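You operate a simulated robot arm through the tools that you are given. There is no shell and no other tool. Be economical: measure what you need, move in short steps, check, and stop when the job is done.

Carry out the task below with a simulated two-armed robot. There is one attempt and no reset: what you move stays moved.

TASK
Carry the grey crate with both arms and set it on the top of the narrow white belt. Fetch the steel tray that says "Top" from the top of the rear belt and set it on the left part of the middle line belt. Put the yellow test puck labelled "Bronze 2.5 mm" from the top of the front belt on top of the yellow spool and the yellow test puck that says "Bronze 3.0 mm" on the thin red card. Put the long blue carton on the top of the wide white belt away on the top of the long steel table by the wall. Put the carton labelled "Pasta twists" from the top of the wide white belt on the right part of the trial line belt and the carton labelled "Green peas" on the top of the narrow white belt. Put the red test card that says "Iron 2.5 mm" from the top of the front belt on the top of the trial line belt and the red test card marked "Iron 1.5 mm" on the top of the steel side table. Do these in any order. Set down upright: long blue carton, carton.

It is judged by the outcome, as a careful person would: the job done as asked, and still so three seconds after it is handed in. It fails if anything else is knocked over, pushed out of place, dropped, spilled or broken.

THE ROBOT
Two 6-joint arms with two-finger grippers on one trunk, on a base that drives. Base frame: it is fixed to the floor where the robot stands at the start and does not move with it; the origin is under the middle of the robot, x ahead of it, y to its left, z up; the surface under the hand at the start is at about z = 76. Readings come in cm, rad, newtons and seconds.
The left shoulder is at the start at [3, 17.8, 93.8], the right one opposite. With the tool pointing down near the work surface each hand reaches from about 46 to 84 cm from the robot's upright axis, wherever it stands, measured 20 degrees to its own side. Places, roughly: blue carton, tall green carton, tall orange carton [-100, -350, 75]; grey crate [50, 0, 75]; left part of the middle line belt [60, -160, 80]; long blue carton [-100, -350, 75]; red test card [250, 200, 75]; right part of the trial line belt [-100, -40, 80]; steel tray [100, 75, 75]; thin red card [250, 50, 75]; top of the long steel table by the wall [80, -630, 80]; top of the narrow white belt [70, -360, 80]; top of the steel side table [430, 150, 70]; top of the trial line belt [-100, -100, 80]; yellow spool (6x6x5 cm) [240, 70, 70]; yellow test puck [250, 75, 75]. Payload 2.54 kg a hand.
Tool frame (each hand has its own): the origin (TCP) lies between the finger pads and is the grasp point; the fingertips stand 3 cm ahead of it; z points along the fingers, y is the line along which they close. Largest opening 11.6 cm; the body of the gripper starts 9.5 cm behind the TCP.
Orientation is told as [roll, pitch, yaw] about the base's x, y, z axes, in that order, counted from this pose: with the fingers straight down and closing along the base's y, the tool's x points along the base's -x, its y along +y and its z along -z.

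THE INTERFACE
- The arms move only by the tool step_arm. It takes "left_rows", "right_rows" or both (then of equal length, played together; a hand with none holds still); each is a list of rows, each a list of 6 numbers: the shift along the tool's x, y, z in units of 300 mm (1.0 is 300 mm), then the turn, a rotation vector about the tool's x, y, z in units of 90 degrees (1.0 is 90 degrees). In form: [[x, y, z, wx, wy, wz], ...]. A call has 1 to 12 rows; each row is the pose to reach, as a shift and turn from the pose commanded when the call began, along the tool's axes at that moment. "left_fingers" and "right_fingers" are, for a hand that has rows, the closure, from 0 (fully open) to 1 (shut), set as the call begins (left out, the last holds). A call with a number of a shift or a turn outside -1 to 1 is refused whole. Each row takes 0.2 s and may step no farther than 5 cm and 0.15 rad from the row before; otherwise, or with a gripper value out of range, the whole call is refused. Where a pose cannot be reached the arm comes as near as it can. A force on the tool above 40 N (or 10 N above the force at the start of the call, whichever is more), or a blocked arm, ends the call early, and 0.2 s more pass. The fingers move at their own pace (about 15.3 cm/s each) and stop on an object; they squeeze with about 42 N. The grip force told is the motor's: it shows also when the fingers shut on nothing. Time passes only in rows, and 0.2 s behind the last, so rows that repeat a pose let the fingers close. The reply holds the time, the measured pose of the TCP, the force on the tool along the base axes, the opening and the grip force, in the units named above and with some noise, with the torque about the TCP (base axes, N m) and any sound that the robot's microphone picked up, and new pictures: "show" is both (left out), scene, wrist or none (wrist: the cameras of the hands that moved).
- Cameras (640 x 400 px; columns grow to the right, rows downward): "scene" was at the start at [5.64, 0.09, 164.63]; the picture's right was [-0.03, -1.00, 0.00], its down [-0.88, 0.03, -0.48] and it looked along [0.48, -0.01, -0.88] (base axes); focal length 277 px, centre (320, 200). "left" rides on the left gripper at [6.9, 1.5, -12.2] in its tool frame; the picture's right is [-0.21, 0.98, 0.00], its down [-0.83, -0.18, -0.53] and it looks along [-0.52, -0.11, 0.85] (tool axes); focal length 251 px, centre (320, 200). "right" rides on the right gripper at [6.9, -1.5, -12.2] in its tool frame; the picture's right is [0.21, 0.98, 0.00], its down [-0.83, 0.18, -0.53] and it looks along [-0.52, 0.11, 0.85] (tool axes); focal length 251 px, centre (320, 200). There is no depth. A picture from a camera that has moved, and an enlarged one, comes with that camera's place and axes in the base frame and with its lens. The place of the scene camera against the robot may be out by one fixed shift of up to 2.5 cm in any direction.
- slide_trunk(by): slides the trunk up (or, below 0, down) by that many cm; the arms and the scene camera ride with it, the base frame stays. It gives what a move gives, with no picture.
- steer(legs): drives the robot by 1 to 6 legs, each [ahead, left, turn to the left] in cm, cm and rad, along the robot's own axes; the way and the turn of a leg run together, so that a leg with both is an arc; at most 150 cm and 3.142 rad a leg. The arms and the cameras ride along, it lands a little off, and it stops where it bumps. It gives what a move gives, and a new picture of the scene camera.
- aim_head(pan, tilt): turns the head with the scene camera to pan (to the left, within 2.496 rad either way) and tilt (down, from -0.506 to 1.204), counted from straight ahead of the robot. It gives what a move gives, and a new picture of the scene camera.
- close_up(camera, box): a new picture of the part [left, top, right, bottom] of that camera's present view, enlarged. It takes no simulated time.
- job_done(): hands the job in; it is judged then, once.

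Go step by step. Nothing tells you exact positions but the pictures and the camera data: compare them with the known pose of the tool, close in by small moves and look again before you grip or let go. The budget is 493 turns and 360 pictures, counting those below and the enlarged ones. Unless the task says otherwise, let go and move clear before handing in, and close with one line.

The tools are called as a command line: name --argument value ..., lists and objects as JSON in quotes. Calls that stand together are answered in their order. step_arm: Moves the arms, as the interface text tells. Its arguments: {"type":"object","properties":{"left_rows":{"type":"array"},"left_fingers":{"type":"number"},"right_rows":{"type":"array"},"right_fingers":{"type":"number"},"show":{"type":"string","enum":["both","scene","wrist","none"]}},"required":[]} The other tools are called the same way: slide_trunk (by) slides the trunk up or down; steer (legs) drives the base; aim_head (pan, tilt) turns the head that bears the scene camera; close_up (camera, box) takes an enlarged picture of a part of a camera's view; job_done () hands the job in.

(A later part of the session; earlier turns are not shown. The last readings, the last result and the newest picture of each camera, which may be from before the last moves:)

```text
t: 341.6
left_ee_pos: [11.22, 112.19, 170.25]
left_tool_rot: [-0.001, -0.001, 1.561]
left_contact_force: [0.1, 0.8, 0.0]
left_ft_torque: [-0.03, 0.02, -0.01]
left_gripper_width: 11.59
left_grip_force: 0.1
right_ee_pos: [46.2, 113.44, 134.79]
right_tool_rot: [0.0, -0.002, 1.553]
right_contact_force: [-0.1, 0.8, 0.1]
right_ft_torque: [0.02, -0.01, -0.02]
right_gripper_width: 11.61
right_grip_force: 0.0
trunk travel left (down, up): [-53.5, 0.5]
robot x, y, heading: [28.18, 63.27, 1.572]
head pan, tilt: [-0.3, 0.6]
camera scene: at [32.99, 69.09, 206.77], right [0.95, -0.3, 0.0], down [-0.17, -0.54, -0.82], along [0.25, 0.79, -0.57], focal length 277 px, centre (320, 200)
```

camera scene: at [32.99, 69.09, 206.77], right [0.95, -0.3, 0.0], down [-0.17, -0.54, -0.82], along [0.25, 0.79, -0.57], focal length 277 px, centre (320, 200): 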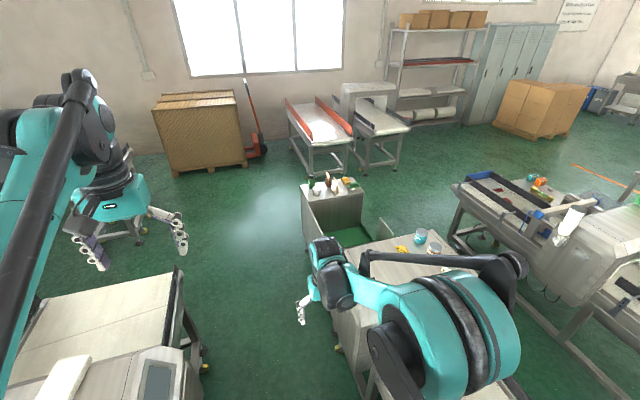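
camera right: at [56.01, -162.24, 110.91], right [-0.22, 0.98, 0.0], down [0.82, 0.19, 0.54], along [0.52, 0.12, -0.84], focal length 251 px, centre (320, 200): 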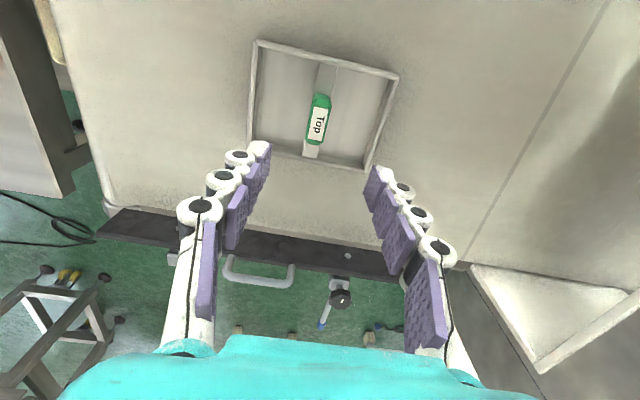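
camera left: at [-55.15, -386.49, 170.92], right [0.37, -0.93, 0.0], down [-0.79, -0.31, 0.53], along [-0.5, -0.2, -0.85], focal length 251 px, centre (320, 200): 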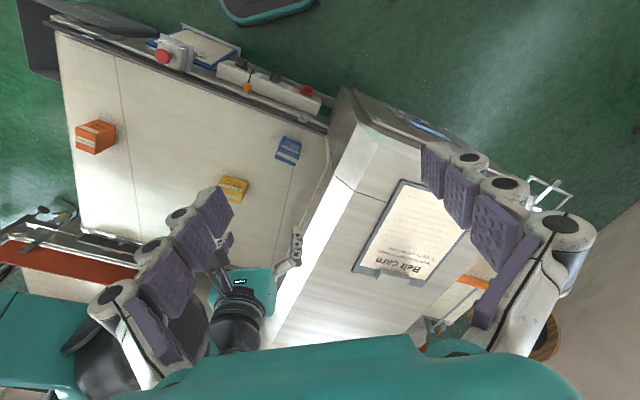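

Route: straight north past the cabinet (to y≈335), then east, then south along the front belt.

steer --legs '[[0, -5, 0], [150, 0, 0], [122, 0, 0], [0, 0, -1.57]]'

aim_head --pan -0.5 --tilt 0.6

```text
t: 359.1
left_ee_pos: [80.74, 352.4, 170.25]
left_tool_rot: [0.0, 0.0, 0.018]
left_contact_force: [-0.5, -0.4, 0.0]
left_ft_torque: [0.02, 0.0, 0.04]
left_gripper_width: 11.58
left_grip_force: 0.1
right_ee_pos: [83.09, 317.38, 134.86]
right_tool_rot: [-0.001, -0.004, 0.011]
right_contact_force: [0.0, 0.7, 1.2]
right_ft_torque: [0.02, -0.03, -0.01]
right_gripper_width: 11.61
right_grip_force: 0.1
trunk travel left (down, up): [-53.5, 0.5]
robot x, y, heading: [32.64, 333.96, 0.027]
head pan, tilt: [-0.3, 0.6]
camera scene: at [40.1, 331.75, 206.78], right [-0.27, -0.96, 0.0], down [-0.54, 0.15, -0.82], along [0.79, -0.22, -0.57], focal length 277 px, centre (320, 200)
```

scene: 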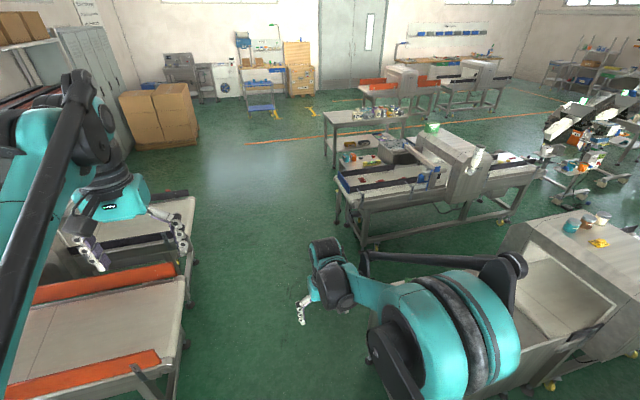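

```text
t: 359.8
left_ee_pos: [80.77, 352.36, 170.24]
left_tool_rot: [0.0, 0.0, 0.019]
left_contact_force: [-0.5, -0.6, 0.2]
left_ft_torque: [-0.04, 0.0, -0.01]
left_gripper_width: 11.61
left_grip_force: 0.1
right_ee_pos: [83.17, 317.51, 134.73]
right_tool_rot: [-0.002, -0.003, 0.01]
right_contact_force: [0.1, -0.1, 0.5]
right_ft_torque: [0.03, 0.02, -0.02]
right_gripper_width: 11.59
right_grip_force: 0.0
trunk travel left (down, up): [-53.5, 0.5]
robot x, y, heading: [32.54, 333.61, 0.02]
head pan, tilt: [-0.499, 0.6]
camera scene: at [39.47, 330.08, 206.78], right [-0.46, -0.89, 0.0], down [-0.5, 0.26, -0.82], along [0.73, -0.38, -0.57], focal length 277 px, centre (320, 200)
```

scene: 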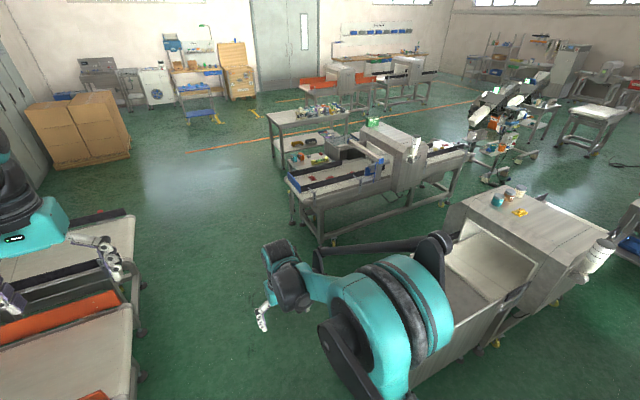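

Now east, then turn south beside the front machine.

steer --legs '[[138, 0, -0.02], [0, 0, -1.57], [75, 0, 0]]'

aim_head --pan 0.9 --tilt 0.75

```text
t: 374.3
left_ee_pos: [189.68, 214.61, 170.37]
left_tool_rot: [0.001, -0.002, -1.573]
left_contact_force: [-1.1, -0.3, 0.4]
left_ft_torque: [0.0, 0.02, -0.01]
left_gripper_width: 11.61
left_grip_force: 0.2
right_ee_pos: [154.77, 213.06, 134.91]
right_tool_rot: [-0.002, -0.004, -1.581]
right_contact_force: [0.2, 1.0, 1.0]
right_ft_torque: [-0.03, -0.04, 0.0]
right_gripper_width: 11.62
right_grip_force: 0.1
trunk travel left (down, up): [-53.5, 0.5]
robot x, y, heading: [172.23, 263.27, -1.562]
head pan, tilt: [-0.499, 0.6]
camera scene: at [170.11, 258.82, 206.79], right [-0.88, 0.47, 0.0], down [0.27, 0.5, -0.83], along [-0.39, -0.73, -0.56], focal length 277 px, centre (320, 200)
```

scene: 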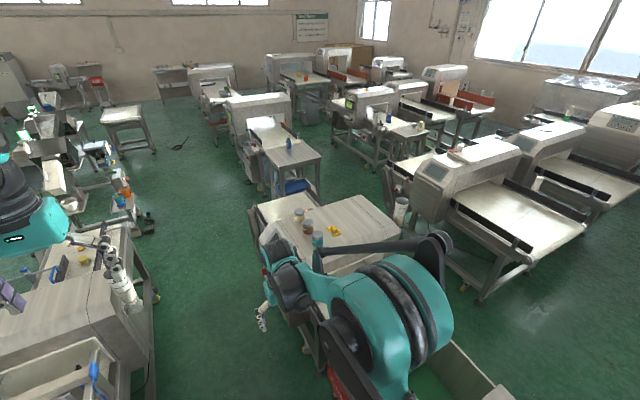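

```text
t: 375.8
left_ee_pos: [189.73, 214.59, 170.3]
left_tool_rot: [0.0, -0.001, -1.571]
left_contact_force: [0.0, -0.5, 0.2]
left_ft_torque: [-0.04, -0.02, -0.02]
left_gripper_width: 11.6
left_grip_force: 0.0
right_ee_pos: [154.82, 213.02, 134.97]
right_tool_rot: [-0.001, -0.004, -1.579]
right_contact_force: [-0.1, 0.4, 0.3]
right_ft_torque: [0.02, -0.02, -0.01]
right_gripper_width: 11.58
right_grip_force: 0.1
trunk travel left (down, up): [-53.5, 0.5]
robot x, y, heading: [171.97, 263.35, -1.561]
head pan, tilt: [0.901, 0.75]
camera scene: at [180.81, 261.41, 205.5], right [-0.62, -0.79, 0.0], down [-0.54, 0.42, -0.73], along [0.58, -0.45, -0.68], focal length 277 px, centre (320, 200)
```

scene: 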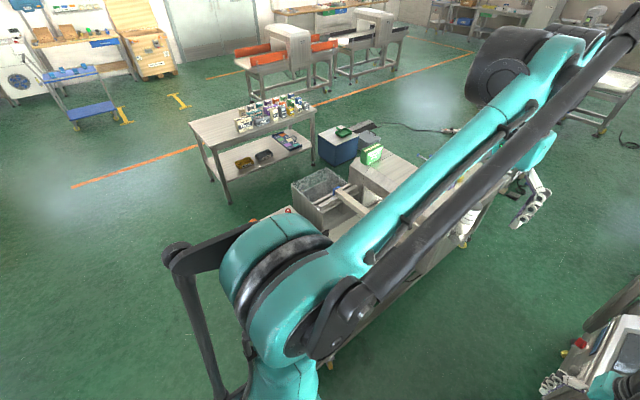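

Lowering the left arm to normal, moving along and turning to face the front belt's left part.

step_arm --left_rows '[[0, 0, 0.15, 0, 0, 0], [0, 0, 0.3, 0, 0, 0], [0, 0, 0.45, 0, 0, 0], [0, 0, 0.6, 0, 0, 0], [0, 0, 0.75, 0, 0, 0], [0, 0, 0.9, 0, 0, 0], [0, 0, 1.0, 0, 0, 0]]' --show "none"

steer --legs '[[45, -3, 0], [0, 0, 1.56]]'

aim_head --pan 0 --tilt 0.85

```text
t: 377.4
left_ee_pos: [189.63, 214.35, 140.1]
left_tool_rot: [-0.001, -0.001, -1.572]
left_contact_force: [-0.3, 0.4, 0.2]
left_ft_torque: [0.02, 0.02, -0.01]
left_gripper_width: 11.6
left_grip_force: 0.0
right_ee_pos: [154.77, 212.85, 134.87]
right_tool_rot: [-0.002, -0.003, -1.58]
right_contact_force: [0.7, 0.2, -0.2]
right_ft_torque: [-0.02, -0.03, -0.04]
right_gripper_width: 11.61
right_grip_force: 0.0
trunk travel left (down, up): [-53.5, 0.5]
robot x, y, heading: [172.4, 263.51, -1.562]
head pan, tilt: [0.901, 0.75]
```

```text
t: 383.9
left_ee_pos: [218.84, 235.61, 140.24]
left_tool_rot: [-0.001, 0.001, -0.01]
left_contact_force: [-0.4, 0.9, -0.3]
left_ft_torque: [0.03, -0.02, 0.01]
left_gripper_width: 11.6
left_grip_force: 0.1
right_ee_pos: [219.98, 200.73, 134.83]
right_tool_rot: [-0.002, -0.001, -0.017]
right_contact_force: [0.2, 0.0, 0.4]
right_ft_torque: [-0.02, 0.03, -0.04]
right_gripper_width: 11.59
right_grip_force: 0.1
trunk travel left (down, up): [-53.5, 0.5]
robot x, y, heading: [169.97, 218.81, -0.001]
head pan, tilt: [0.901, 0.75]
camera scene: at [174.09, 225.3, 205.49], right [0.78, -0.62, 0.0], down [-0.42, -0.53, -0.73], along [0.45, 0.57, -0.68], focal length 277 px, centre (320, 200)
```

scene: 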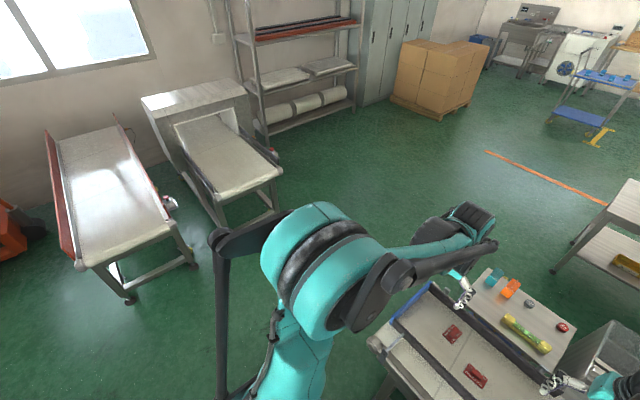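

```text
t: 385.1
left_ee_pos: [218.81, 235.73, 140.23]
left_tool_rot: [0.0, 0.0, -0.009]
left_contact_force: [0.4, 0.2, -0.5]
left_ft_torque: [0.03, 0.01, 0.02]
left_gripper_width: 11.63
left_grip_force: 0.1
right_ee_pos: [219.96, 200.72, 134.86]
right_tool_rot: [-0.001, -0.003, -0.019]
right_contact_force: [-0.4, 0.5, -0.6]
right_ft_torque: [-0.02, 0.01, 0.03]
right_gripper_width: 11.57
right_grip_force: 0.0
trunk travel left (down, up): [-53.5, 0.5]
robot x, y, heading: [169.7, 218.37, -0.002]
head pan, tilt: [0.0, 0.85]
camera scene: at [176.76, 218.83, 204.69], right [0.0, -1.0, 0.0], down [-0.75, 0.0, -0.66], along [0.66, 0.0, -0.75], focal length 277 px, centre (320, 200)
```

scene: 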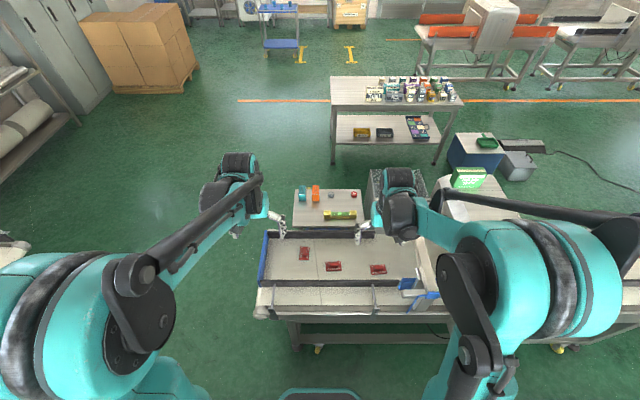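

Three red cards lie on the belt's left part. Zooming to read them.

close_up --camera "scene" --box '[250, 225, 430, 300]'

close_up --camera "right" --box '[100, 0, 540, 275]'

```text
3.56 times, centred on (340, 262) of scene
camera zoom: at [176.76, 218.83, 204.69], right [0.0, -1.0, 0.0], down [-0.75, 0.0, -0.66], along [0.66, 0.0, -0.75], focal length 985 px, centre (249, -22)
```

zoom: 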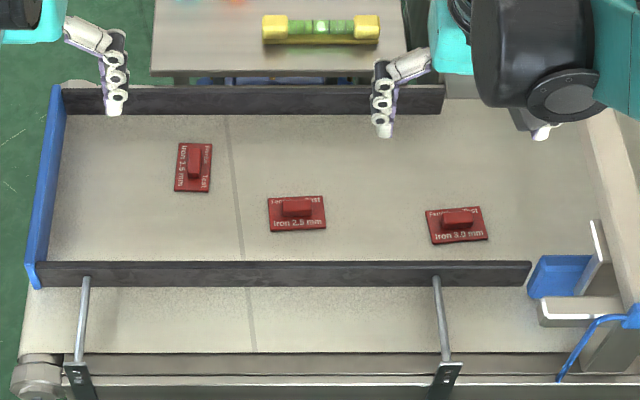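

```text
1.45 times, centred on (320, 138) of right
camera zoom: at [213.0, 199.25, 147.02], right [-0.2, 0.98, 0.0], down [0.83, 0.17, 0.54], along [0.53, 0.1, -0.84], focal length 366 px, centre (320, 291)
```

zoom: 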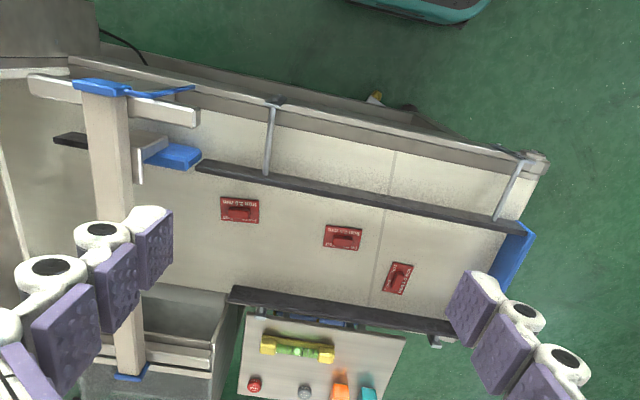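

close_up --camera "scene" --box '[296, 244, 346, 276]'

close_up --camera "scene" --box '[360, 255, 400, 280]'

```text
12.50 times, centred on (321, 260) of scene
camera zoom: at [176.76, 218.83, 204.69], right [0.0, -1.0, 0.0], down [-0.75, 0.0, -0.66], along [0.66, 0.0, -0.75], focal length 3462 px, centre (308, -550)
```

zoom: 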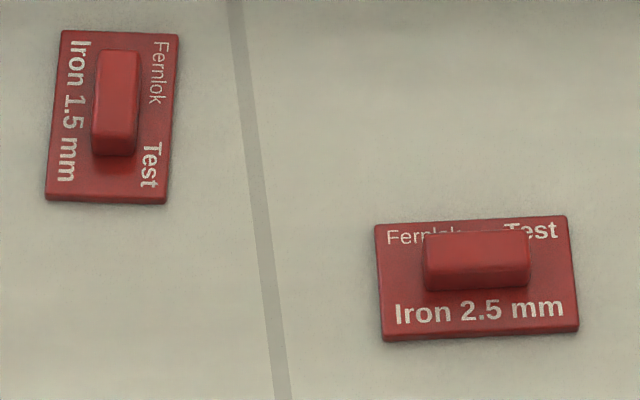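

```text
16.00 times, centred on (380, 268) of scene
camera zoom: at [176.76, 218.83, 204.69], right [0.0, -1.0, 0.0], down [-0.75, 0.0, -0.66], along [0.66, 0.0, -0.75], focal length 4431 px, centre (-640, -880)
```

zoom: 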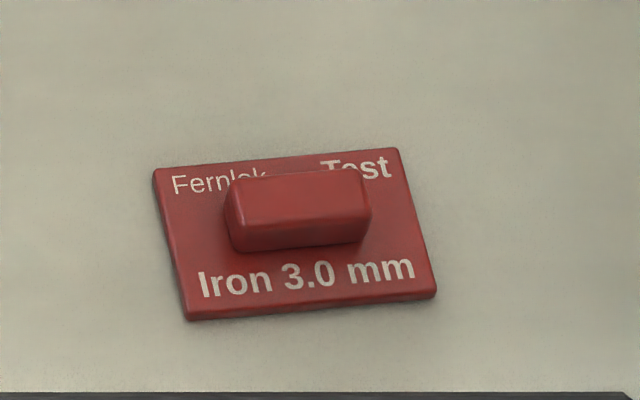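

Left card is "Iron 1.5 mm", middle is "Iron 2.5 mm". Moving closer, then lowering to pick Iron 2.5 with the right hand.

steer --legs '[[15, 8, 0]]'

slide_trunk --by -30

step_arm --right_rows '[[-0.03, 0, 0, 0, 0, 0.09], [-0.06, 0, 0, 0, 0, 0.18], [-0.09, 0, 0, 0, 0, 0.27], [-0.12, 0, 0, 0, 0, 0.36], [-0.15, 0, 0, 0, 0, 0.45], [-0.18, 0, 0, 0, 0, 0.54], [-0.21, 0, 0, 0, 0, 0.63], [-0.24, 0, 0, 0, 0, 0.72], [-0.27, 0, 0, 0, 0, 0.81], [-0.3, 0, 0, 0, 0, 0.9], [-0.3, 0, 0, 0, 0, 0.98]]' --show "both"

```text
t: 386.6
left_ee_pos: [233.22, 243.57, 140.26]
left_tool_rot: [0.001, -0.003, -0.008]
left_contact_force: [-0.8, 0.6, 0.1]
left_ft_torque: [0.06, -0.03, 0.0]
left_gripper_width: 11.58
left_grip_force: 0.1
right_ee_pos: [234.49, 208.61, 135.0]
right_tool_rot: [-0.003, -0.005, -0.017]
right_contact_force: [0.4, -0.1, 0.3]
right_ft_torque: [-0.01, -0.05, -0.01]
right_gripper_width: 11.6
right_grip_force: 0.1
trunk travel left (down, up): [-53.5, 0.5]
robot x, y, heading: [184.27, 226.59, 0.001]
head pan, tilt: [0.0, 0.85]
camera scene: at [191.18, 226.51, 204.7], right [0.0, -1.0, 0.0], down [-0.75, 0.0, -0.66], along [0.66, 0.0, -0.75], focal length 277 px, centre (320, 200)
```

scene: 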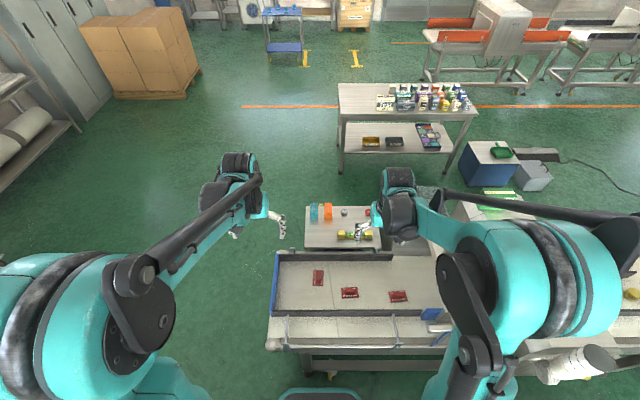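

```text
t: 389.6
left_ee_pos: [233.47, 243.59, 110.2]
left_tool_rot: [0.001, 0.0, -0.007]
left_contact_force: [-0.7, 0.4, 0.1]
left_ft_torque: [-0.02, 0.01, -0.02]
left_gripper_width: 11.59
left_grip_force: 0.0
right_ee_pos: [234.67, 208.61, 104.8]
right_tool_rot: [0.0, -0.002, -0.015]
right_contact_force: [0.1, -0.8, -0.5]
right_ft_torque: [0.0, -0.04, -0.02]
right_gripper_width: 11.58
right_grip_force: 0.1
trunk travel left (down, up): [-23.5, 30.5]
robot x, y, heading: [184.37, 226.43, -0.001]
head pan, tilt: [0.0, 0.85]
```

```text
t: 392.0
left_ee_pos: [233.51, 243.55, 110.23]
left_tool_rot: [0.001, -0.004, -0.01]
left_contact_force: [0.0, 0.0, -0.8]
left_ft_torque: [-0.01, -0.02, 0.01]
left_gripper_width: 11.6
left_grip_force: 0.1
right_ee_pos: [243.66, 208.59, 104.91]
right_tool_rot: [0.002, -0.001, -1.557]
right_contact_force: [-0.4, 0.4, -0.5]
right_ft_torque: [0.02, -0.01, -0.02]
right_gripper_width: 11.6
right_grip_force: 0.0
trunk travel left (down, up): [-23.5, 30.5]
robot x, y, heading: [184.49, 226.07, 0.001]
head pan, tilt: [0.0, 0.85]
camera scene: at [191.49, 226.7, 174.69], right [0.0, -1.0, 0.0], down [-0.75, 0.0, -0.66], along [0.66, 0.0, -0.75], focal length 277 px, centre (320, 200)
camera right: at [242.12, 215.33, 117.06], right [0.97, 0.23, 0.0], down [0.19, -0.82, 0.54], along [0.12, -0.52, -0.84], focal length 251 px, centre (320, 200)
```

scene: 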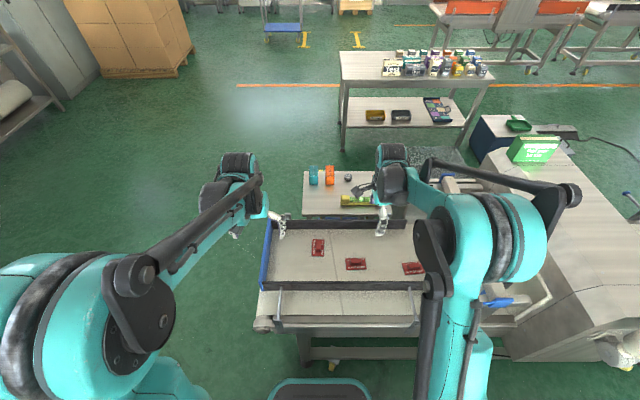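
right: 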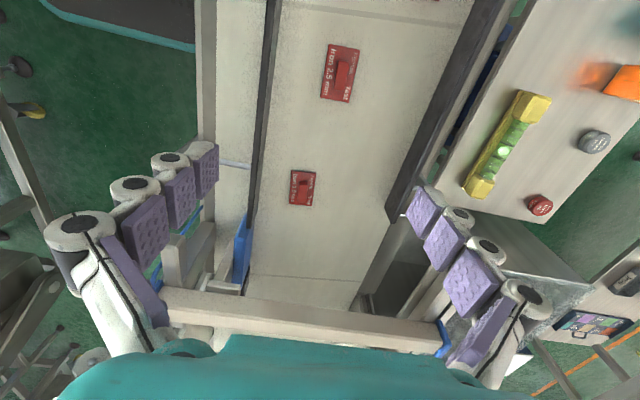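

step_arm --right_rows '[[0.06, 0.04, 0.1, 0, 0, -0.02], [0.119, 0.088, 0.2, 0, 0, -0.04], [0.119, 0.088, 0.35, 0, 0, -0.04], [0.119, 0.088, 0.5, 0, 0, -0.04], [0.119, 0.088, 0.5, 0, 0, -0.04]]' --right_fingers 0.5 --show "wrist"

```text
t: 393.2
left_ee_pos: [233.39, 243.46, 110.14]
left_tool_rot: [0.001, -0.003, -0.01]
left_contact_force: [-0.9, 0.2, -0.1]
left_ft_torque: [0.0, -0.01, 0.0]
left_gripper_width: 11.59
left_grip_force: 0.0
right_ee_pos: [246.33, 212.07, 90.11]
right_tool_rot: [0.005, -0.002, -1.492]
right_contact_force: [-0.1, -0.4, 0.5]
right_ft_torque: [0.03, -0.04, -0.04]
right_gripper_width: 5.8
right_grip_force: 0.1
trunk travel left (down, up): [-23.5, 30.5]
robot x, y, heading: [184.66, 226.61, -0.003]
head pan, tilt: [0.0, 0.85]
camera right: at [244.33, 218.77, 102.28], right [0.96, 0.29, 0.0], down [0.24, -0.81, 0.54], along [0.16, -0.51, -0.84], focal length 251 px, centre (320, 200)
```

right: 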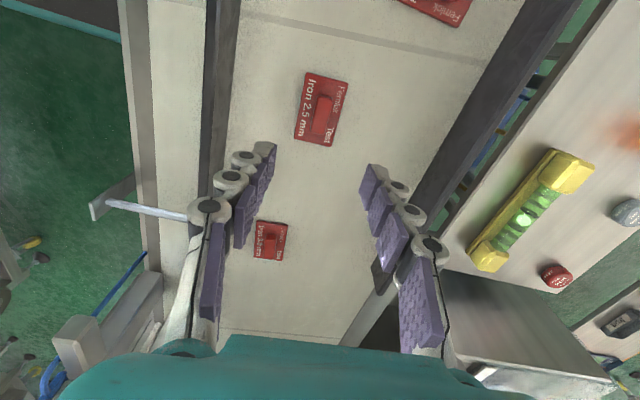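

step_arm --right_rows '[[0, 0.026, 0.12, 0, 0, 0], [0, 0.026, 0.27, 0, 0, 0], [0, 0.026, 0.42, 0, 0, 0], [0, 0.026, 0.5, 0, 0, 0], [0, 0.026, 0.5, 0, 0, 0]]' --right_fingers 0.6 --show "wrist"

```text
t: 394.4
left_ee_pos: [233.46, 243.55, 110.23]
left_tool_rot: [0.0, -0.002, -0.009]
left_contact_force: [-0.2, 0.2, -0.4]
left_ft_torque: [-0.04, 0.02, -0.03]
left_gripper_width: 11.59
left_grip_force: 0.1
right_ee_pos: [247.1, 212.17, 74.86]
right_tool_rot: [0.003, -0.003, -1.49]
right_contact_force: [0.9, -0.2, -0.1]
right_ft_torque: [0.02, -0.01, 0.04]
right_gripper_width: 4.62
right_grip_force: 0.1
trunk travel left (down, up): [-23.5, 30.5]
robot x, y, heading: [184.99, 226.3, -0.003]
head pan, tilt: [0.0, 0.85]
camera right: at [245.06, 218.76, 87.04], right [0.96, 0.29, 0.0], down [0.24, -0.81, 0.54], along [0.16, -0.51, -0.84], focal length 251 px, centre (320, 200)
```

right: 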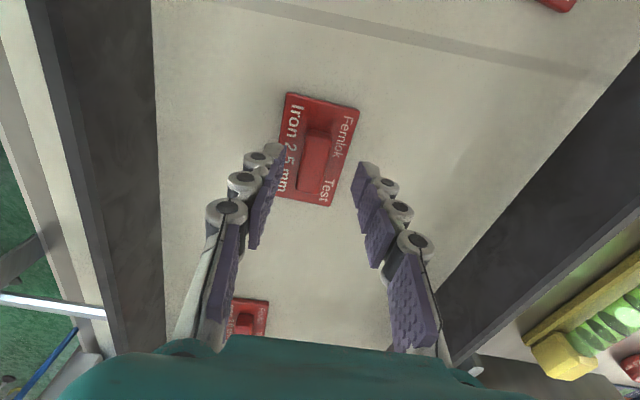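

step_arm --right_rows '[[0, 0, 0.03, 0, 0, 0], [0, -0.01, 0.06, 0, 0, 0], [0, -0.01, 0.085, 0, 0, 0]]' --show "wrist"

```text
t: 395.2
left_ee_pos: [233.54, 243.54, 110.18]
left_tool_rot: [0.001, 0.001, -0.01]
left_contact_force: [-0.5, -0.6, -0.4]
left_ft_torque: [-0.03, -0.01, 0.03]
left_gripper_width: 11.63
left_grip_force: 0.0
right_ee_pos: [246.78, 212.08, 72.32]
right_tool_rot: [0.004, -0.003, -1.492]
right_contact_force: [0.7, -0.5, 0.0]
right_ft_torque: [0.0, 0.01, 0.03]
right_gripper_width: 4.66
right_grip_force: 0.2
trunk travel left (down, up): [-23.5, 30.5]
robot x, y, heading: [184.81, 226.37, 0.002]
head pan, tilt: [0.0, 0.85]
camera right: at [244.76, 218.74, 84.48], right [0.96, 0.29, 0.0], down [0.24, -0.81, 0.54], along [0.16, -0.51, -0.84], focal length 251 px, centre (320, 200)
```

right: 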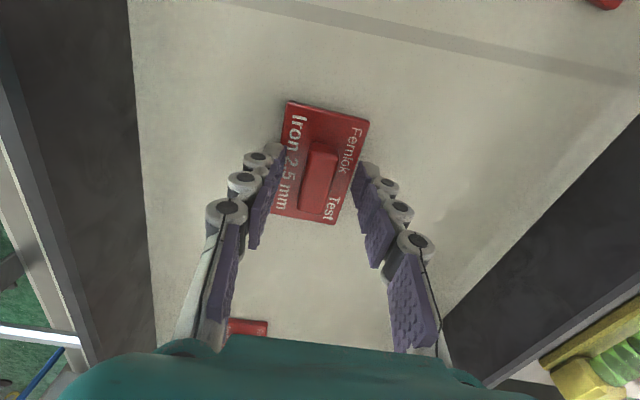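

step_arm --right_rows '[[0, 0, 0, 0, 0, 0], [0, 0, 0, 0, 0, 0], [0, 0, 0, 0, 0, 0], [0, 0, 0, 0, 0, 0]]' --right_fingers 1 --show "wrist"

```text
t: 396.2
left_ee_pos: [233.45, 243.57, 110.2]
left_tool_rot: [0.0, 0.0, -0.008]
left_contact_force: [0.0, -1.2, -0.1]
left_ft_torque: [0.01, -0.01, -0.03]
left_gripper_width: 11.61
left_grip_force: 0.1
right_ee_pos: [246.88, 212.15, 72.37]
right_tool_rot: [0.003, -0.001, -1.492]
right_contact_force: [1.2, 0.7, -0.2]
right_ft_torque: [0.0, 0.03, -0.03]
right_gripper_width: 1.88
right_grip_force: 42.4
trunk travel left (down, up): [-23.5, 30.5]
robot x, y, heading: [184.63, 226.3, 0.001]
head pan, tilt: [0.0, 0.85]
camera right: at [244.74, 218.75, 84.5], right [0.96, 0.29, 0.0], down [0.24, -0.81, 0.54], along [0.16, -0.51, -0.84], focal length 251 px, centre (320, 200)
```

right: 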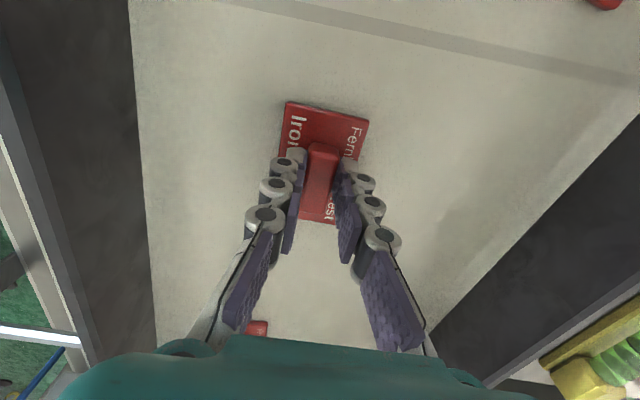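

Gripped Iron 2.5. Lifting and retracting the right hand.

step_arm --right_rows '[[0, 0, -0.05, 0, 0, 0], [0, 0, -0.2, 0, 0, 0], [0, 0, -0.35, 0, 0, 0], [0, 0, -0.5, 0, 0, 0], [0, 0, -0.65, 0, 0, 0], [0, 0, -0.8, 0, 0, 0], [-0.06, -0.12, -0.85, 0, 0, 0], [-0.12, -0.24, -0.9, 0, 0, 0], [-0.2, -0.36, -0.9, 0, 0, 0]]' --show "none"

step_arm --left_rows '[[-0.12, -0.1, 0, 0, 0, 0], [-0.24, -0.2, 0.05, 0, 0, 0], [-0.36, -0.3, 0.1, 0, 0, 0], [-0.48, -0.4, 0.15, 0, 0, 0], [-0.6, -0.48, 0.2, 0, 0, 0], [-0.67, -0.54, 0.3, 0, 0, 0], [-0.67, -0.54, 0.4, 0, 0, 0], [-0.67, -0.54, 0.4, 0, 0, 0]]' --left_fingers 0.5 --show "both"

```text
t: 398.2
left_ee_pos: [233.43, 243.52, 110.19]
left_tool_rot: [0.002, -0.001, -0.01]
left_contact_force: [-1.1, -0.3, 0.9]
left_ft_torque: [0.04, -0.01, -0.03]
left_gripper_width: 11.61
left_grip_force: 0.1
right_ee_pos: [236.23, 205.01, 99.51]
right_tool_rot: [0.004, -0.001, -1.492]
right_contact_force: [-0.4, 0.9, -0.1]
right_ft_torque: [0.02, 0.0, 0.05]
right_gripper_width: 1.89
right_grip_force: 41.9
trunk travel left (down, up): [-23.5, 30.5]
robot x, y, heading: [184.84, 226.43, -0.001]
head pan, tilt: [0.0, 0.85]
```

```text
t: 400.0
left_ee_pos: [253.38, 227.1, 98.12]
left_tool_rot: [0.001, 0.0, -0.009]
left_contact_force: [0.4, -0.7, 0.0]
left_ft_torque: [-0.01, 0.01, 0.03]
left_gripper_width: 5.77
left_grip_force: 0.0
right_ee_pos: [236.42, 205.09, 99.46]
right_tool_rot: [0.004, -0.003, -1.492]
right_contact_force: [-0.1, 0.3, -0.6]
right_ft_torque: [0.01, -0.01, 0.02]
right_gripper_width: 1.87
right_grip_force: 41.7
trunk travel left (down, up): [-23.5, 30.5]
robot x, y, heading: [184.48, 225.96, -0.003]
head pan, tilt: [0.0, 0.85]
camera scene: at [191.53, 226.65, 174.7], right [0.0, -1.0, 0.0], down [-0.75, 0.0, -0.66], along [0.66, 0.0, -0.75], focal length 277 px, centre (320, 200)
camera left: at [246.52, 228.58, 110.24], right [0.22, 0.97, 0.0], down [0.82, -0.19, 0.53], along [0.52, -0.12, -0.85], focal length 251 px, centre (320, 200)
```

scene: 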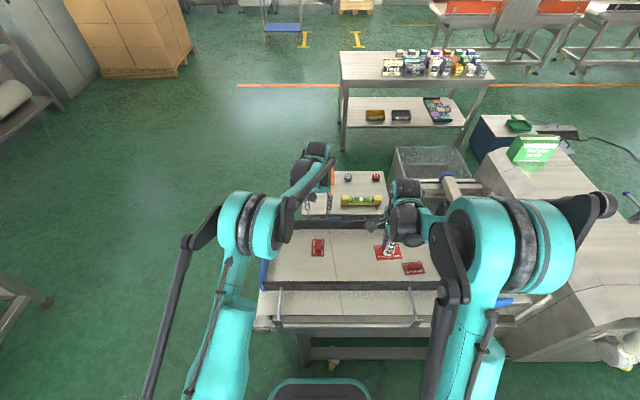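
left: 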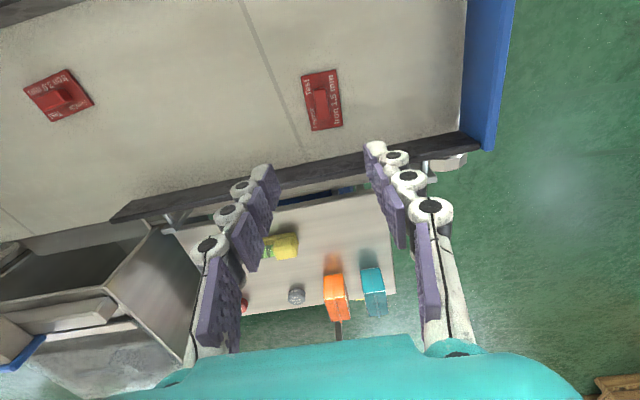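

Left hand is right above Iron 1.5. Descending with a small yaw correction.

step_arm --left_rows '[[0, 0, 0.12, 0, 0, 0.037], [0, 0, 0.27, 0, 0, 0.037], [0, 0, 0.42, 0, 0, 0.037], [0, 0, 0.57, 0, 0, 0.037], [0, 0, 0.7, 0, 0, 0.037], [0, 0, 0.77, 0, 0, 0.037], [0, 0, 0.77, 0, 0, 0.037]]' --left_fingers 0.6 --show "wrist"

```text
t: 401.6
left_ee_pos: [253.37, 227.17, 74.98]
left_tool_rot: [-0.001, -0.001, -0.065]
left_contact_force: [0.2, -0.1, -1.0]
left_ft_torque: [0.03, 0.04, -0.03]
left_gripper_width: 4.63
left_grip_force: 0.1
right_ee_pos: [236.39, 205.21, 99.56]
right_tool_rot: [0.003, -0.002, -1.491]
right_contact_force: [-0.1, 0.5, -0.2]
right_ft_torque: [-0.02, 0.04, -0.03]
right_gripper_width: 1.87
right_grip_force: 42.0
trunk travel left (down, up): [-23.5, 30.5]
robot x, y, heading: [184.62, 226.36, -0.001]
head pan, tilt: [0.0, 0.85]
camera left: at [246.47, 229.08, 87.24], right [0.28, 0.96, 0.0], down [0.81, -0.24, 0.53], along [0.51, -0.15, -0.85], focal length 251 px, centre (320, 200)
```

left: 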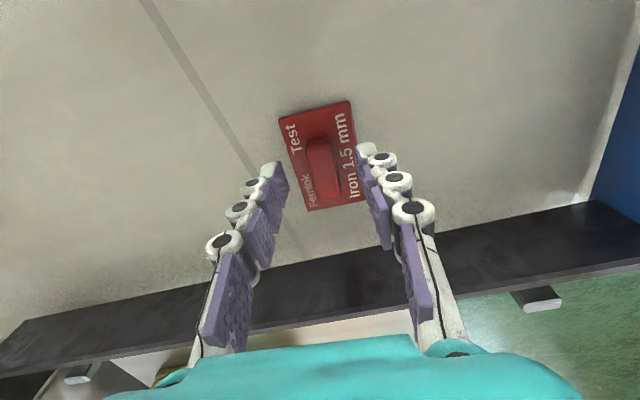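

step_arm --left_rows '[[0, 0, 0.03, 0, 0, 0], [0, 0.005, 0.06, 0, 0, 0], [0, 0.005, 0.09, 0, 0, 0]]' --show "none"

step_arm --left_rows '[[0, 0, 0, 0, 0, 0], [0, 0, 0, 0, 0, 0], [0, 0, 0, 0, 0, 0], [0, 0, 0, 0, 0, 0]]' --left_fingers 1 --show "wrist"

```text
t: 402.4
left_ee_pos: [252.32, 227.72, 73.63]
left_tool_rot: [0.0, -0.002, -0.066]
left_contact_force: [-1.7, -0.5, -0.4]
left_ft_torque: [0.02, 0.03, -0.01]
left_gripper_width: 4.67
left_grip_force: 0.0
left hand out of reach, approached as far as the arm can: row 1, 2, 3
right_ee_pos: [236.34, 205.18, 99.32]
right_tool_rot: [0.004, -0.003, -1.491]
right_contact_force: [0.4, -0.7, -1.4]
right_ft_torque: [0.01, -0.01, -0.02]
right_gripper_width: 1.86
right_grip_force: 41.9
trunk travel left (down, up): [-23.5, 30.5]
robot x, y, heading: [184.17, 226.34, -0.0]
head pan, tilt: [0.0, 0.85]
```

```text
t: 403.4
left_ee_pos: [252.36, 227.59, 73.71]
left_tool_rot: [0.0, 0.0, -0.067]
left_contact_force: [0.5, 0.3, 0.1]
left_ft_torque: [-0.04, 0.02, 0.0]
left_gripper_width: 0.02
left_grip_force: 28.8
right_ee_pos: [236.35, 205.12, 99.53]
right_tool_rot: [0.003, -0.001, -1.49]
right_contact_force: [0.7, 0.5, -0.7]
right_ft_torque: [0.0, -0.01, -0.01]
right_gripper_width: 1.86
right_grip_force: 41.8
trunk travel left (down, up): [-23.5, 30.5]
robot x, y, heading: [184.69, 226.59, -0.002]
head pan, tilt: [0.0, 0.85]
camera left: at [245.53, 229.61, 85.89], right [0.28, 0.96, 0.0], down [0.81, -0.24, 0.54], along [0.51, -0.15, -0.84], focal length 251 px, centre (320, 200)
```

left: 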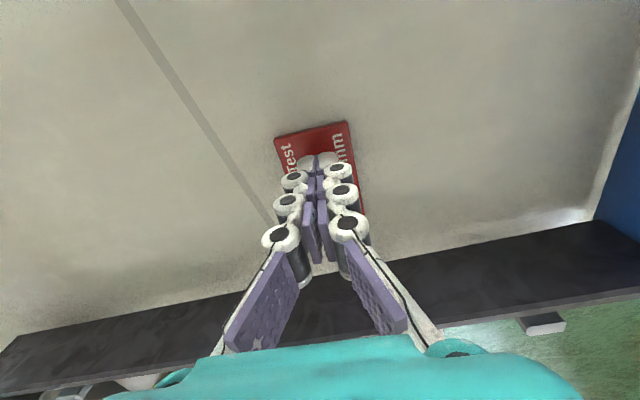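

Out of reach again – closed above the block. Opening, raising, lowering the trunk by 12, retry.

step_arm --left_rows '[[0, 0, -0.02, 0, 0, 0], [0, 0, -0.15, 0, 0, 0], [0, 0, -0.3, 0, 0, 0], [0, 0, -0.45, 0, 0, 0]]' --right_rows '[[0, 0, 0, 0, 0, 0], [0, 0, -0.1, 0, 0, 0], [0, 0, -0.25, 0, 0, 0], [0, 0, -0.4, 0, 0, 0]]' --left_fingers 0.6 --show "none"

slide_trunk --by -12

close_up --camera "left" --box '[0, 0, 640, 400]'

```text
t: 404.4
left_ee_pos: [252.26, 227.56, 87.07]
left_tool_rot: [0.0, -0.003, -0.066]
left_contact_force: [-1.2, -0.3, 0.7]
left_ft_torque: [-0.01, -0.06, 0.0]
left_gripper_width: 4.67
left_grip_force: 0.0
right_ee_pos: [236.32, 205.07, 111.74]
right_tool_rot: [0.004, -0.004, -1.493]
right_contact_force: [0.0, -0.1, -0.3]
right_ft_torque: [-0.01, 0.0, -0.02]
right_gripper_width: 1.87
right_grip_force: 42.3
trunk travel left (down, up): [-23.5, 30.5]
robot x, y, heading: [184.25, 226.5, 0.003]
head pan, tilt: [0.0, 0.85]
```

```text
t: 405.9
left_ee_pos: [252.36, 227.62, 75.07]
left_tool_rot: [-0.001, 0.001, -0.068]
left_contact_force: [0.1, -0.1, 0.2]
left_ft_torque: [0.0, 0.02, 0.0]
left_gripper_width: 4.65
left_grip_force: 0.1
right_ee_pos: [236.65, 205.11, 99.63]
right_tool_rot: [0.003, -0.002, -1.493]
right_contact_force: [0.3, 0.4, -1.2]
right_ft_torque: [0.04, -0.02, 0.0]
right_gripper_width: 1.87
right_grip_force: 42.4
trunk travel left (down, up): [-11.5, 42.5]
robot x, y, heading: [184.23, 226.34, 0.001]
head pan, tilt: [0.0, 0.85]
```

```text
1.00 times, centred on (320, 200) of left (not enlarged: the box is as wide or as high as the picture)
camera zoom: at [245.63, 229.5, 87.29], right [0.28, 0.96, 0.0], down [0.81, -0.24, 0.53], along [0.51, -0.15, -0.85], focal length 251 px, centre (320, 200)
```

zoom: 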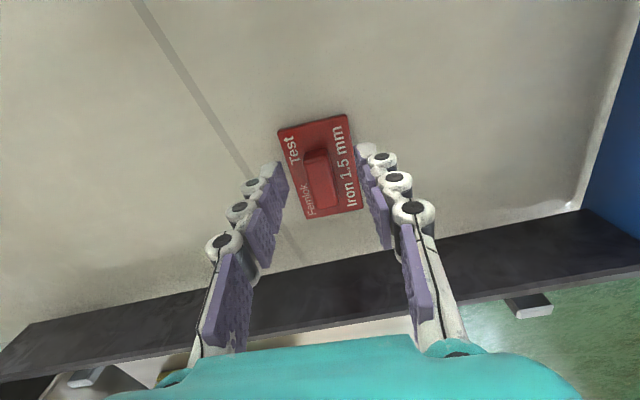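

step_arm --left_rows '[[-0.033, 0, 0.03, 0, 0, 0], [-0.033, 0, 0.06, 0, 0, 0], [-0.033, 0, 0.09, 0, 0, 0], [-0.033, 0, 0.09, 0, 0, 0]]' --show "wrist"

```text
t: 406.9
left_ee_pos: [253.48, 227.51, 72.27]
left_tool_rot: [0.0, -0.001, -0.066]
left_contact_force: [-0.4, 0.2, 0.0]
left_ft_torque: [0.0, 0.02, 0.01]
left_gripper_width: 4.65
left_grip_force: 0.0
right_ee_pos: [236.55, 205.09, 99.72]
right_tool_rot: [0.004, -0.001, -1.491]
right_contact_force: [0.5, 0.5, -0.7]
right_ft_torque: [0.0, -0.01, 0.01]
right_gripper_width: 1.86
right_grip_force: 42.1
trunk travel left (down, up): [-11.5, 42.5]
robot x, y, heading: [184.96, 225.78, 0.002]
head pan, tilt: [0.0, 0.85]
camera left: at [246.68, 229.47, 84.62], right [0.28, 0.96, 0.0], down [0.81, -0.24, 0.53], along [0.51, -0.15, -0.85], focal length 251 px, centre (320, 200)
```

left: 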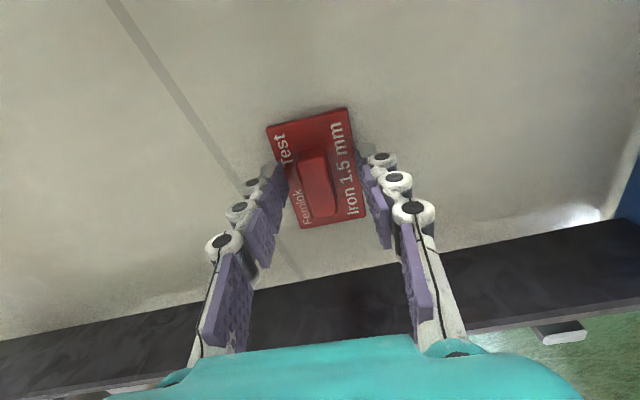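

step_arm --left_rows '[[0, 0, 0, 0, 0, 0], [0, 0, 0, 0, 0, 0], [0, 0, 0, 0, 0, 0], [0, 0, 0, 0, 0, 0]]' --left_fingers 1 --show "wrist"

```text
t: 407.9
left_ee_pos: [253.57, 227.65, 72.42]
left_tool_rot: [0.0, 0.0, -0.066]
left_contact_force: [0.2, 0.3, 0.4]
left_ft_torque: [-0.03, 0.01, 0.03]
left_gripper_width: 1.88
left_grip_force: 42.2
right_ee_pos: [236.53, 205.12, 99.46]
right_tool_rot: [0.003, 0.0, -1.494]
right_contact_force: [-0.8, -0.4, -0.5]
right_ft_torque: [-0.02, 0.0, -0.02]
right_gripper_width: 1.88
right_grip_force: 41.9
trunk travel left (down, up): [-11.5, 42.5]
robot x, y, heading: [184.69, 226.22, 0.0]
head pan, tilt: [0.0, 0.85]
camera left: at [246.69, 229.47, 84.62], right [0.28, 0.96, 0.0], down [0.81, -0.24, 0.53], along [0.51, -0.15, -0.85], focal length 251 px, centre (320, 200)
```

left: 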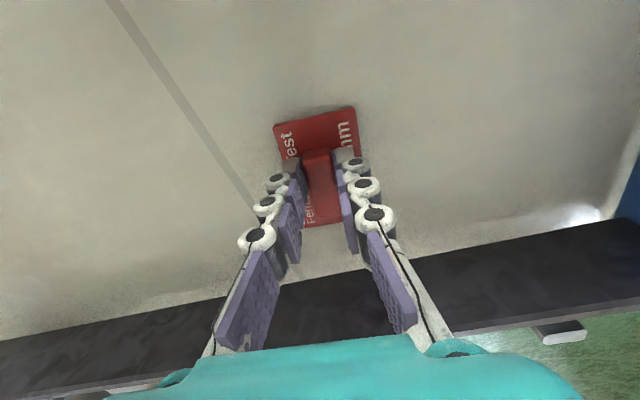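

Iron 1.5 gripped. Lifting, retracting, and heading around the left end to the side table.

step_arm --left_rows '[[0, 0, -0.05, 0, 0, 0], [0, 0, -0.2, 0, 0, 0], [0, 0, -0.35, 0, 0, 0], [0, 0, -0.5, 0, 0, 0], [0, 0, -0.65, 0, 0, 0], [0, 0, -0.8, 0, 0, 0], [0.12, 0.1, -0.8, 0, 0, 0], [0.24, 0.2, -0.8, 0, 0, 0], [0.36, 0.3, -0.8, 0, 0, 0], [0.48, 0.4, -0.8, 0, 0, 0], [0.6, 0.5, -0.8, 0, 0, 0]]' --show "wrist"

slide_trunk --by 25

steer --legs '[[-16, 0, 0], [0, 0, 1.57], [88, 0, 0], [0, 0, -1.57]]'

```text
t: 410.3
left_ee_pos: [236.52, 243.88, 96.13]
left_tool_rot: [-0.002, -0.001, -0.067]
left_contact_force: [-0.6, 0.3, -0.7]
left_ft_torque: [-0.01, -0.01, 0.0]
left_gripper_width: 1.87
left_grip_force: 41.7
right_ee_pos: [236.55, 205.01, 99.63]
right_tool_rot: [0.004, -0.003, -1.491]
right_contact_force: [0.0, -0.3, 0.0]
right_ft_torque: [-0.02, 0.0, -0.03]
right_gripper_width: 1.83
right_grip_force: 42.3
trunk travel left (down, up): [-11.5, 42.5]
robot x, y, heading: [184.25, 226.23, 0.001]
head pan, tilt: [0.0, 0.85]
camera left: at [229.65, 245.74, 108.46], right [0.28, 0.96, 0.0], down [0.81, -0.24, 0.54], along [0.51, -0.15, -0.84], focal length 251 px, centre (320, 200)
```

left: 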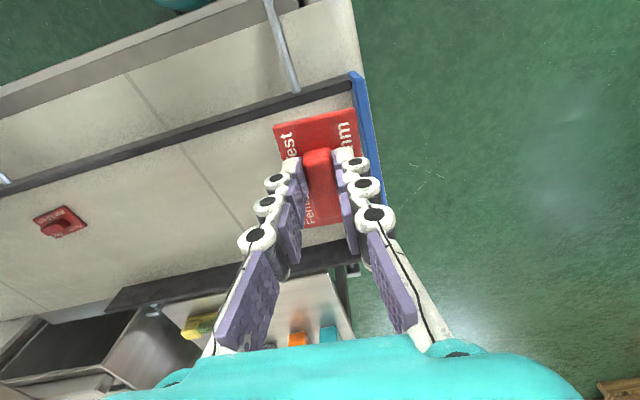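

```text
t: 412.8
left_ee_pos: [236.68, 243.82, 121.21]
left_tool_rot: [-0.002, -0.001, -0.065]
left_contact_force: [0.5, 0.0, 0.3]
left_ft_torque: [-0.04, 0.03, -0.02]
left_gripper_width: 1.9
left_grip_force: 42.1
right_ee_pos: [236.69, 205.09, 124.64]
right_tool_rot: [0.003, -0.002, -1.492]
right_contact_force: [0.2, 0.1, -0.7]
right_ft_torque: [0.0, -0.02, -0.02]
right_gripper_width: 1.89
right_grip_force: 41.8
trunk travel left (down, up): [-36.5, 17.5]
robot x, y, heading: [184.64, 226.71, -0.003]
head pan, tilt: [0.0, 0.85]
```

```text
t: 426.1
left_ee_pos: [215.86, 333.69, 121.2]
left_tool_rot: [-0.001, 0.0, -0.005]
left_contact_force: [0.2, -0.7, -0.6]
left_ft_torque: [-0.01, -0.02, 0.02]
left_gripper_width: 1.9
left_grip_force: 42.0
right_ee_pos: [218.16, 294.94, 124.7]
right_tool_rot: [0.002, -0.003, -1.431]
right_contact_force: [-0.9, -0.8, -0.1]
right_ft_torque: [0.0, 0.04, 0.02]
right_gripper_width: 1.88
right_grip_force: 42.3
trunk travel left (down, up): [-36.5, 17.5]
robot x, y, heading: [165.02, 313.26, 0.062]
head pan, tilt: [0.0, 0.85]
camera scene: at [171.91, 313.71, 187.69], right [0.06, -1.0, 0.0], down [-0.75, -0.05, -0.66], along [0.66, 0.04, -0.75], focal length 277 px, centre (320, 200)
```

scene: 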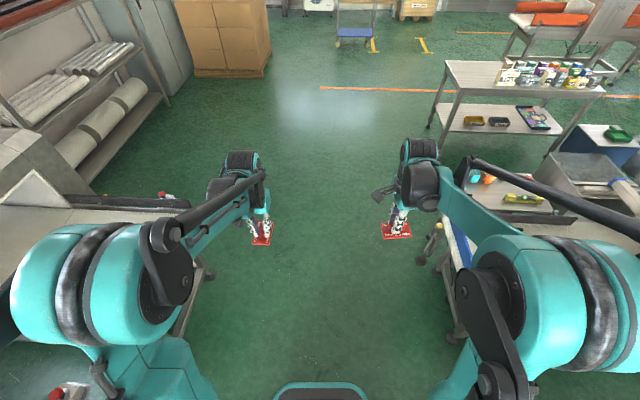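

Driving on to the side table's free left end.

steer --legs '[[0, 0, -0.062], [140, 0, 0], [122, 0, 0], [0, 0, -1.57], [35, 0, 0]]'

aim_head --pan 0 --tilt 0.8

```text
t: 444.9
left_ee_pos: [441.23, 222.38, 121.17]
left_tool_rot: [-0.001, -0.001, -1.649]
left_contact_force: [-0.2, -1.0, -0.5]
left_ft_torque: [0.01, -0.02, 0.03]
left_gripper_width: 1.86
left_grip_force: 42.3
right_ee_pos: [402.48, 222.77, 124.64]
right_tool_rot: [0.004, -0.003, -3.074]
right_contact_force: [-0.2, -0.6, -0.7]
right_ft_torque: [0.01, -0.05, -0.02]
right_gripper_width: 1.88
right_grip_force: 42.4
trunk travel left (down, up): [-36.5, 17.5]
robot x, y, heading: [424.38, 274.45, -1.583]
head pan, tilt: [0.0, 0.85]
camera scene: at [426.38, 269.95, 187.69], right [-1.0, 0.01, 0.0], down [0.01, 0.75, -0.66], along [-0.01, -0.66, -0.75], focal length 277 px, centre (320, 200)
```

scene: 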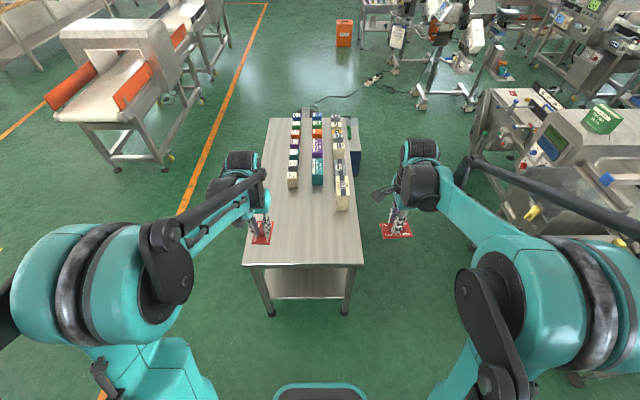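

```text
t: 445.6
left_ee_pos: [441.11, 222.46, 121.11]
left_tool_rot: [0.001, 0.001, -1.649]
left_contact_force: [-0.3, -0.5, -0.5]
left_ft_torque: [0.0, 0.0, 0.01]
left_gripper_width: 1.86
left_grip_force: 42.1
right_ee_pos: [402.5, 222.69, 124.51]
right_tool_rot: [0.002, -0.004, -3.074]
right_contact_force: [0.7, 0.0, -0.8]
right_ft_torque: [0.01, 0.0, 0.02]
right_gripper_width: 1.88
right_grip_force: 41.6
trunk travel left (down, up): [-36.5, 17.5]
robot x, y, heading: [424.43, 274.61, -1.577]
head pan, tilt: [0.0, 0.799]
camera scene: at [426.38, 269.64, 188.09], right [-1.0, 0.01, 0.0], down [0.01, 0.72, -0.7], along [-0.01, -0.7, -0.72], focal length 277 px, centre (320, 200)
```

scene: 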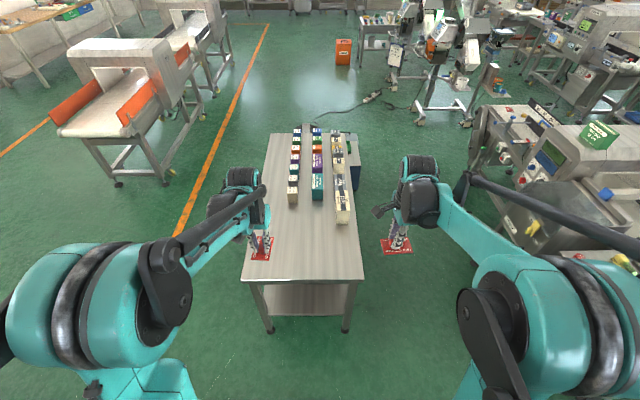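

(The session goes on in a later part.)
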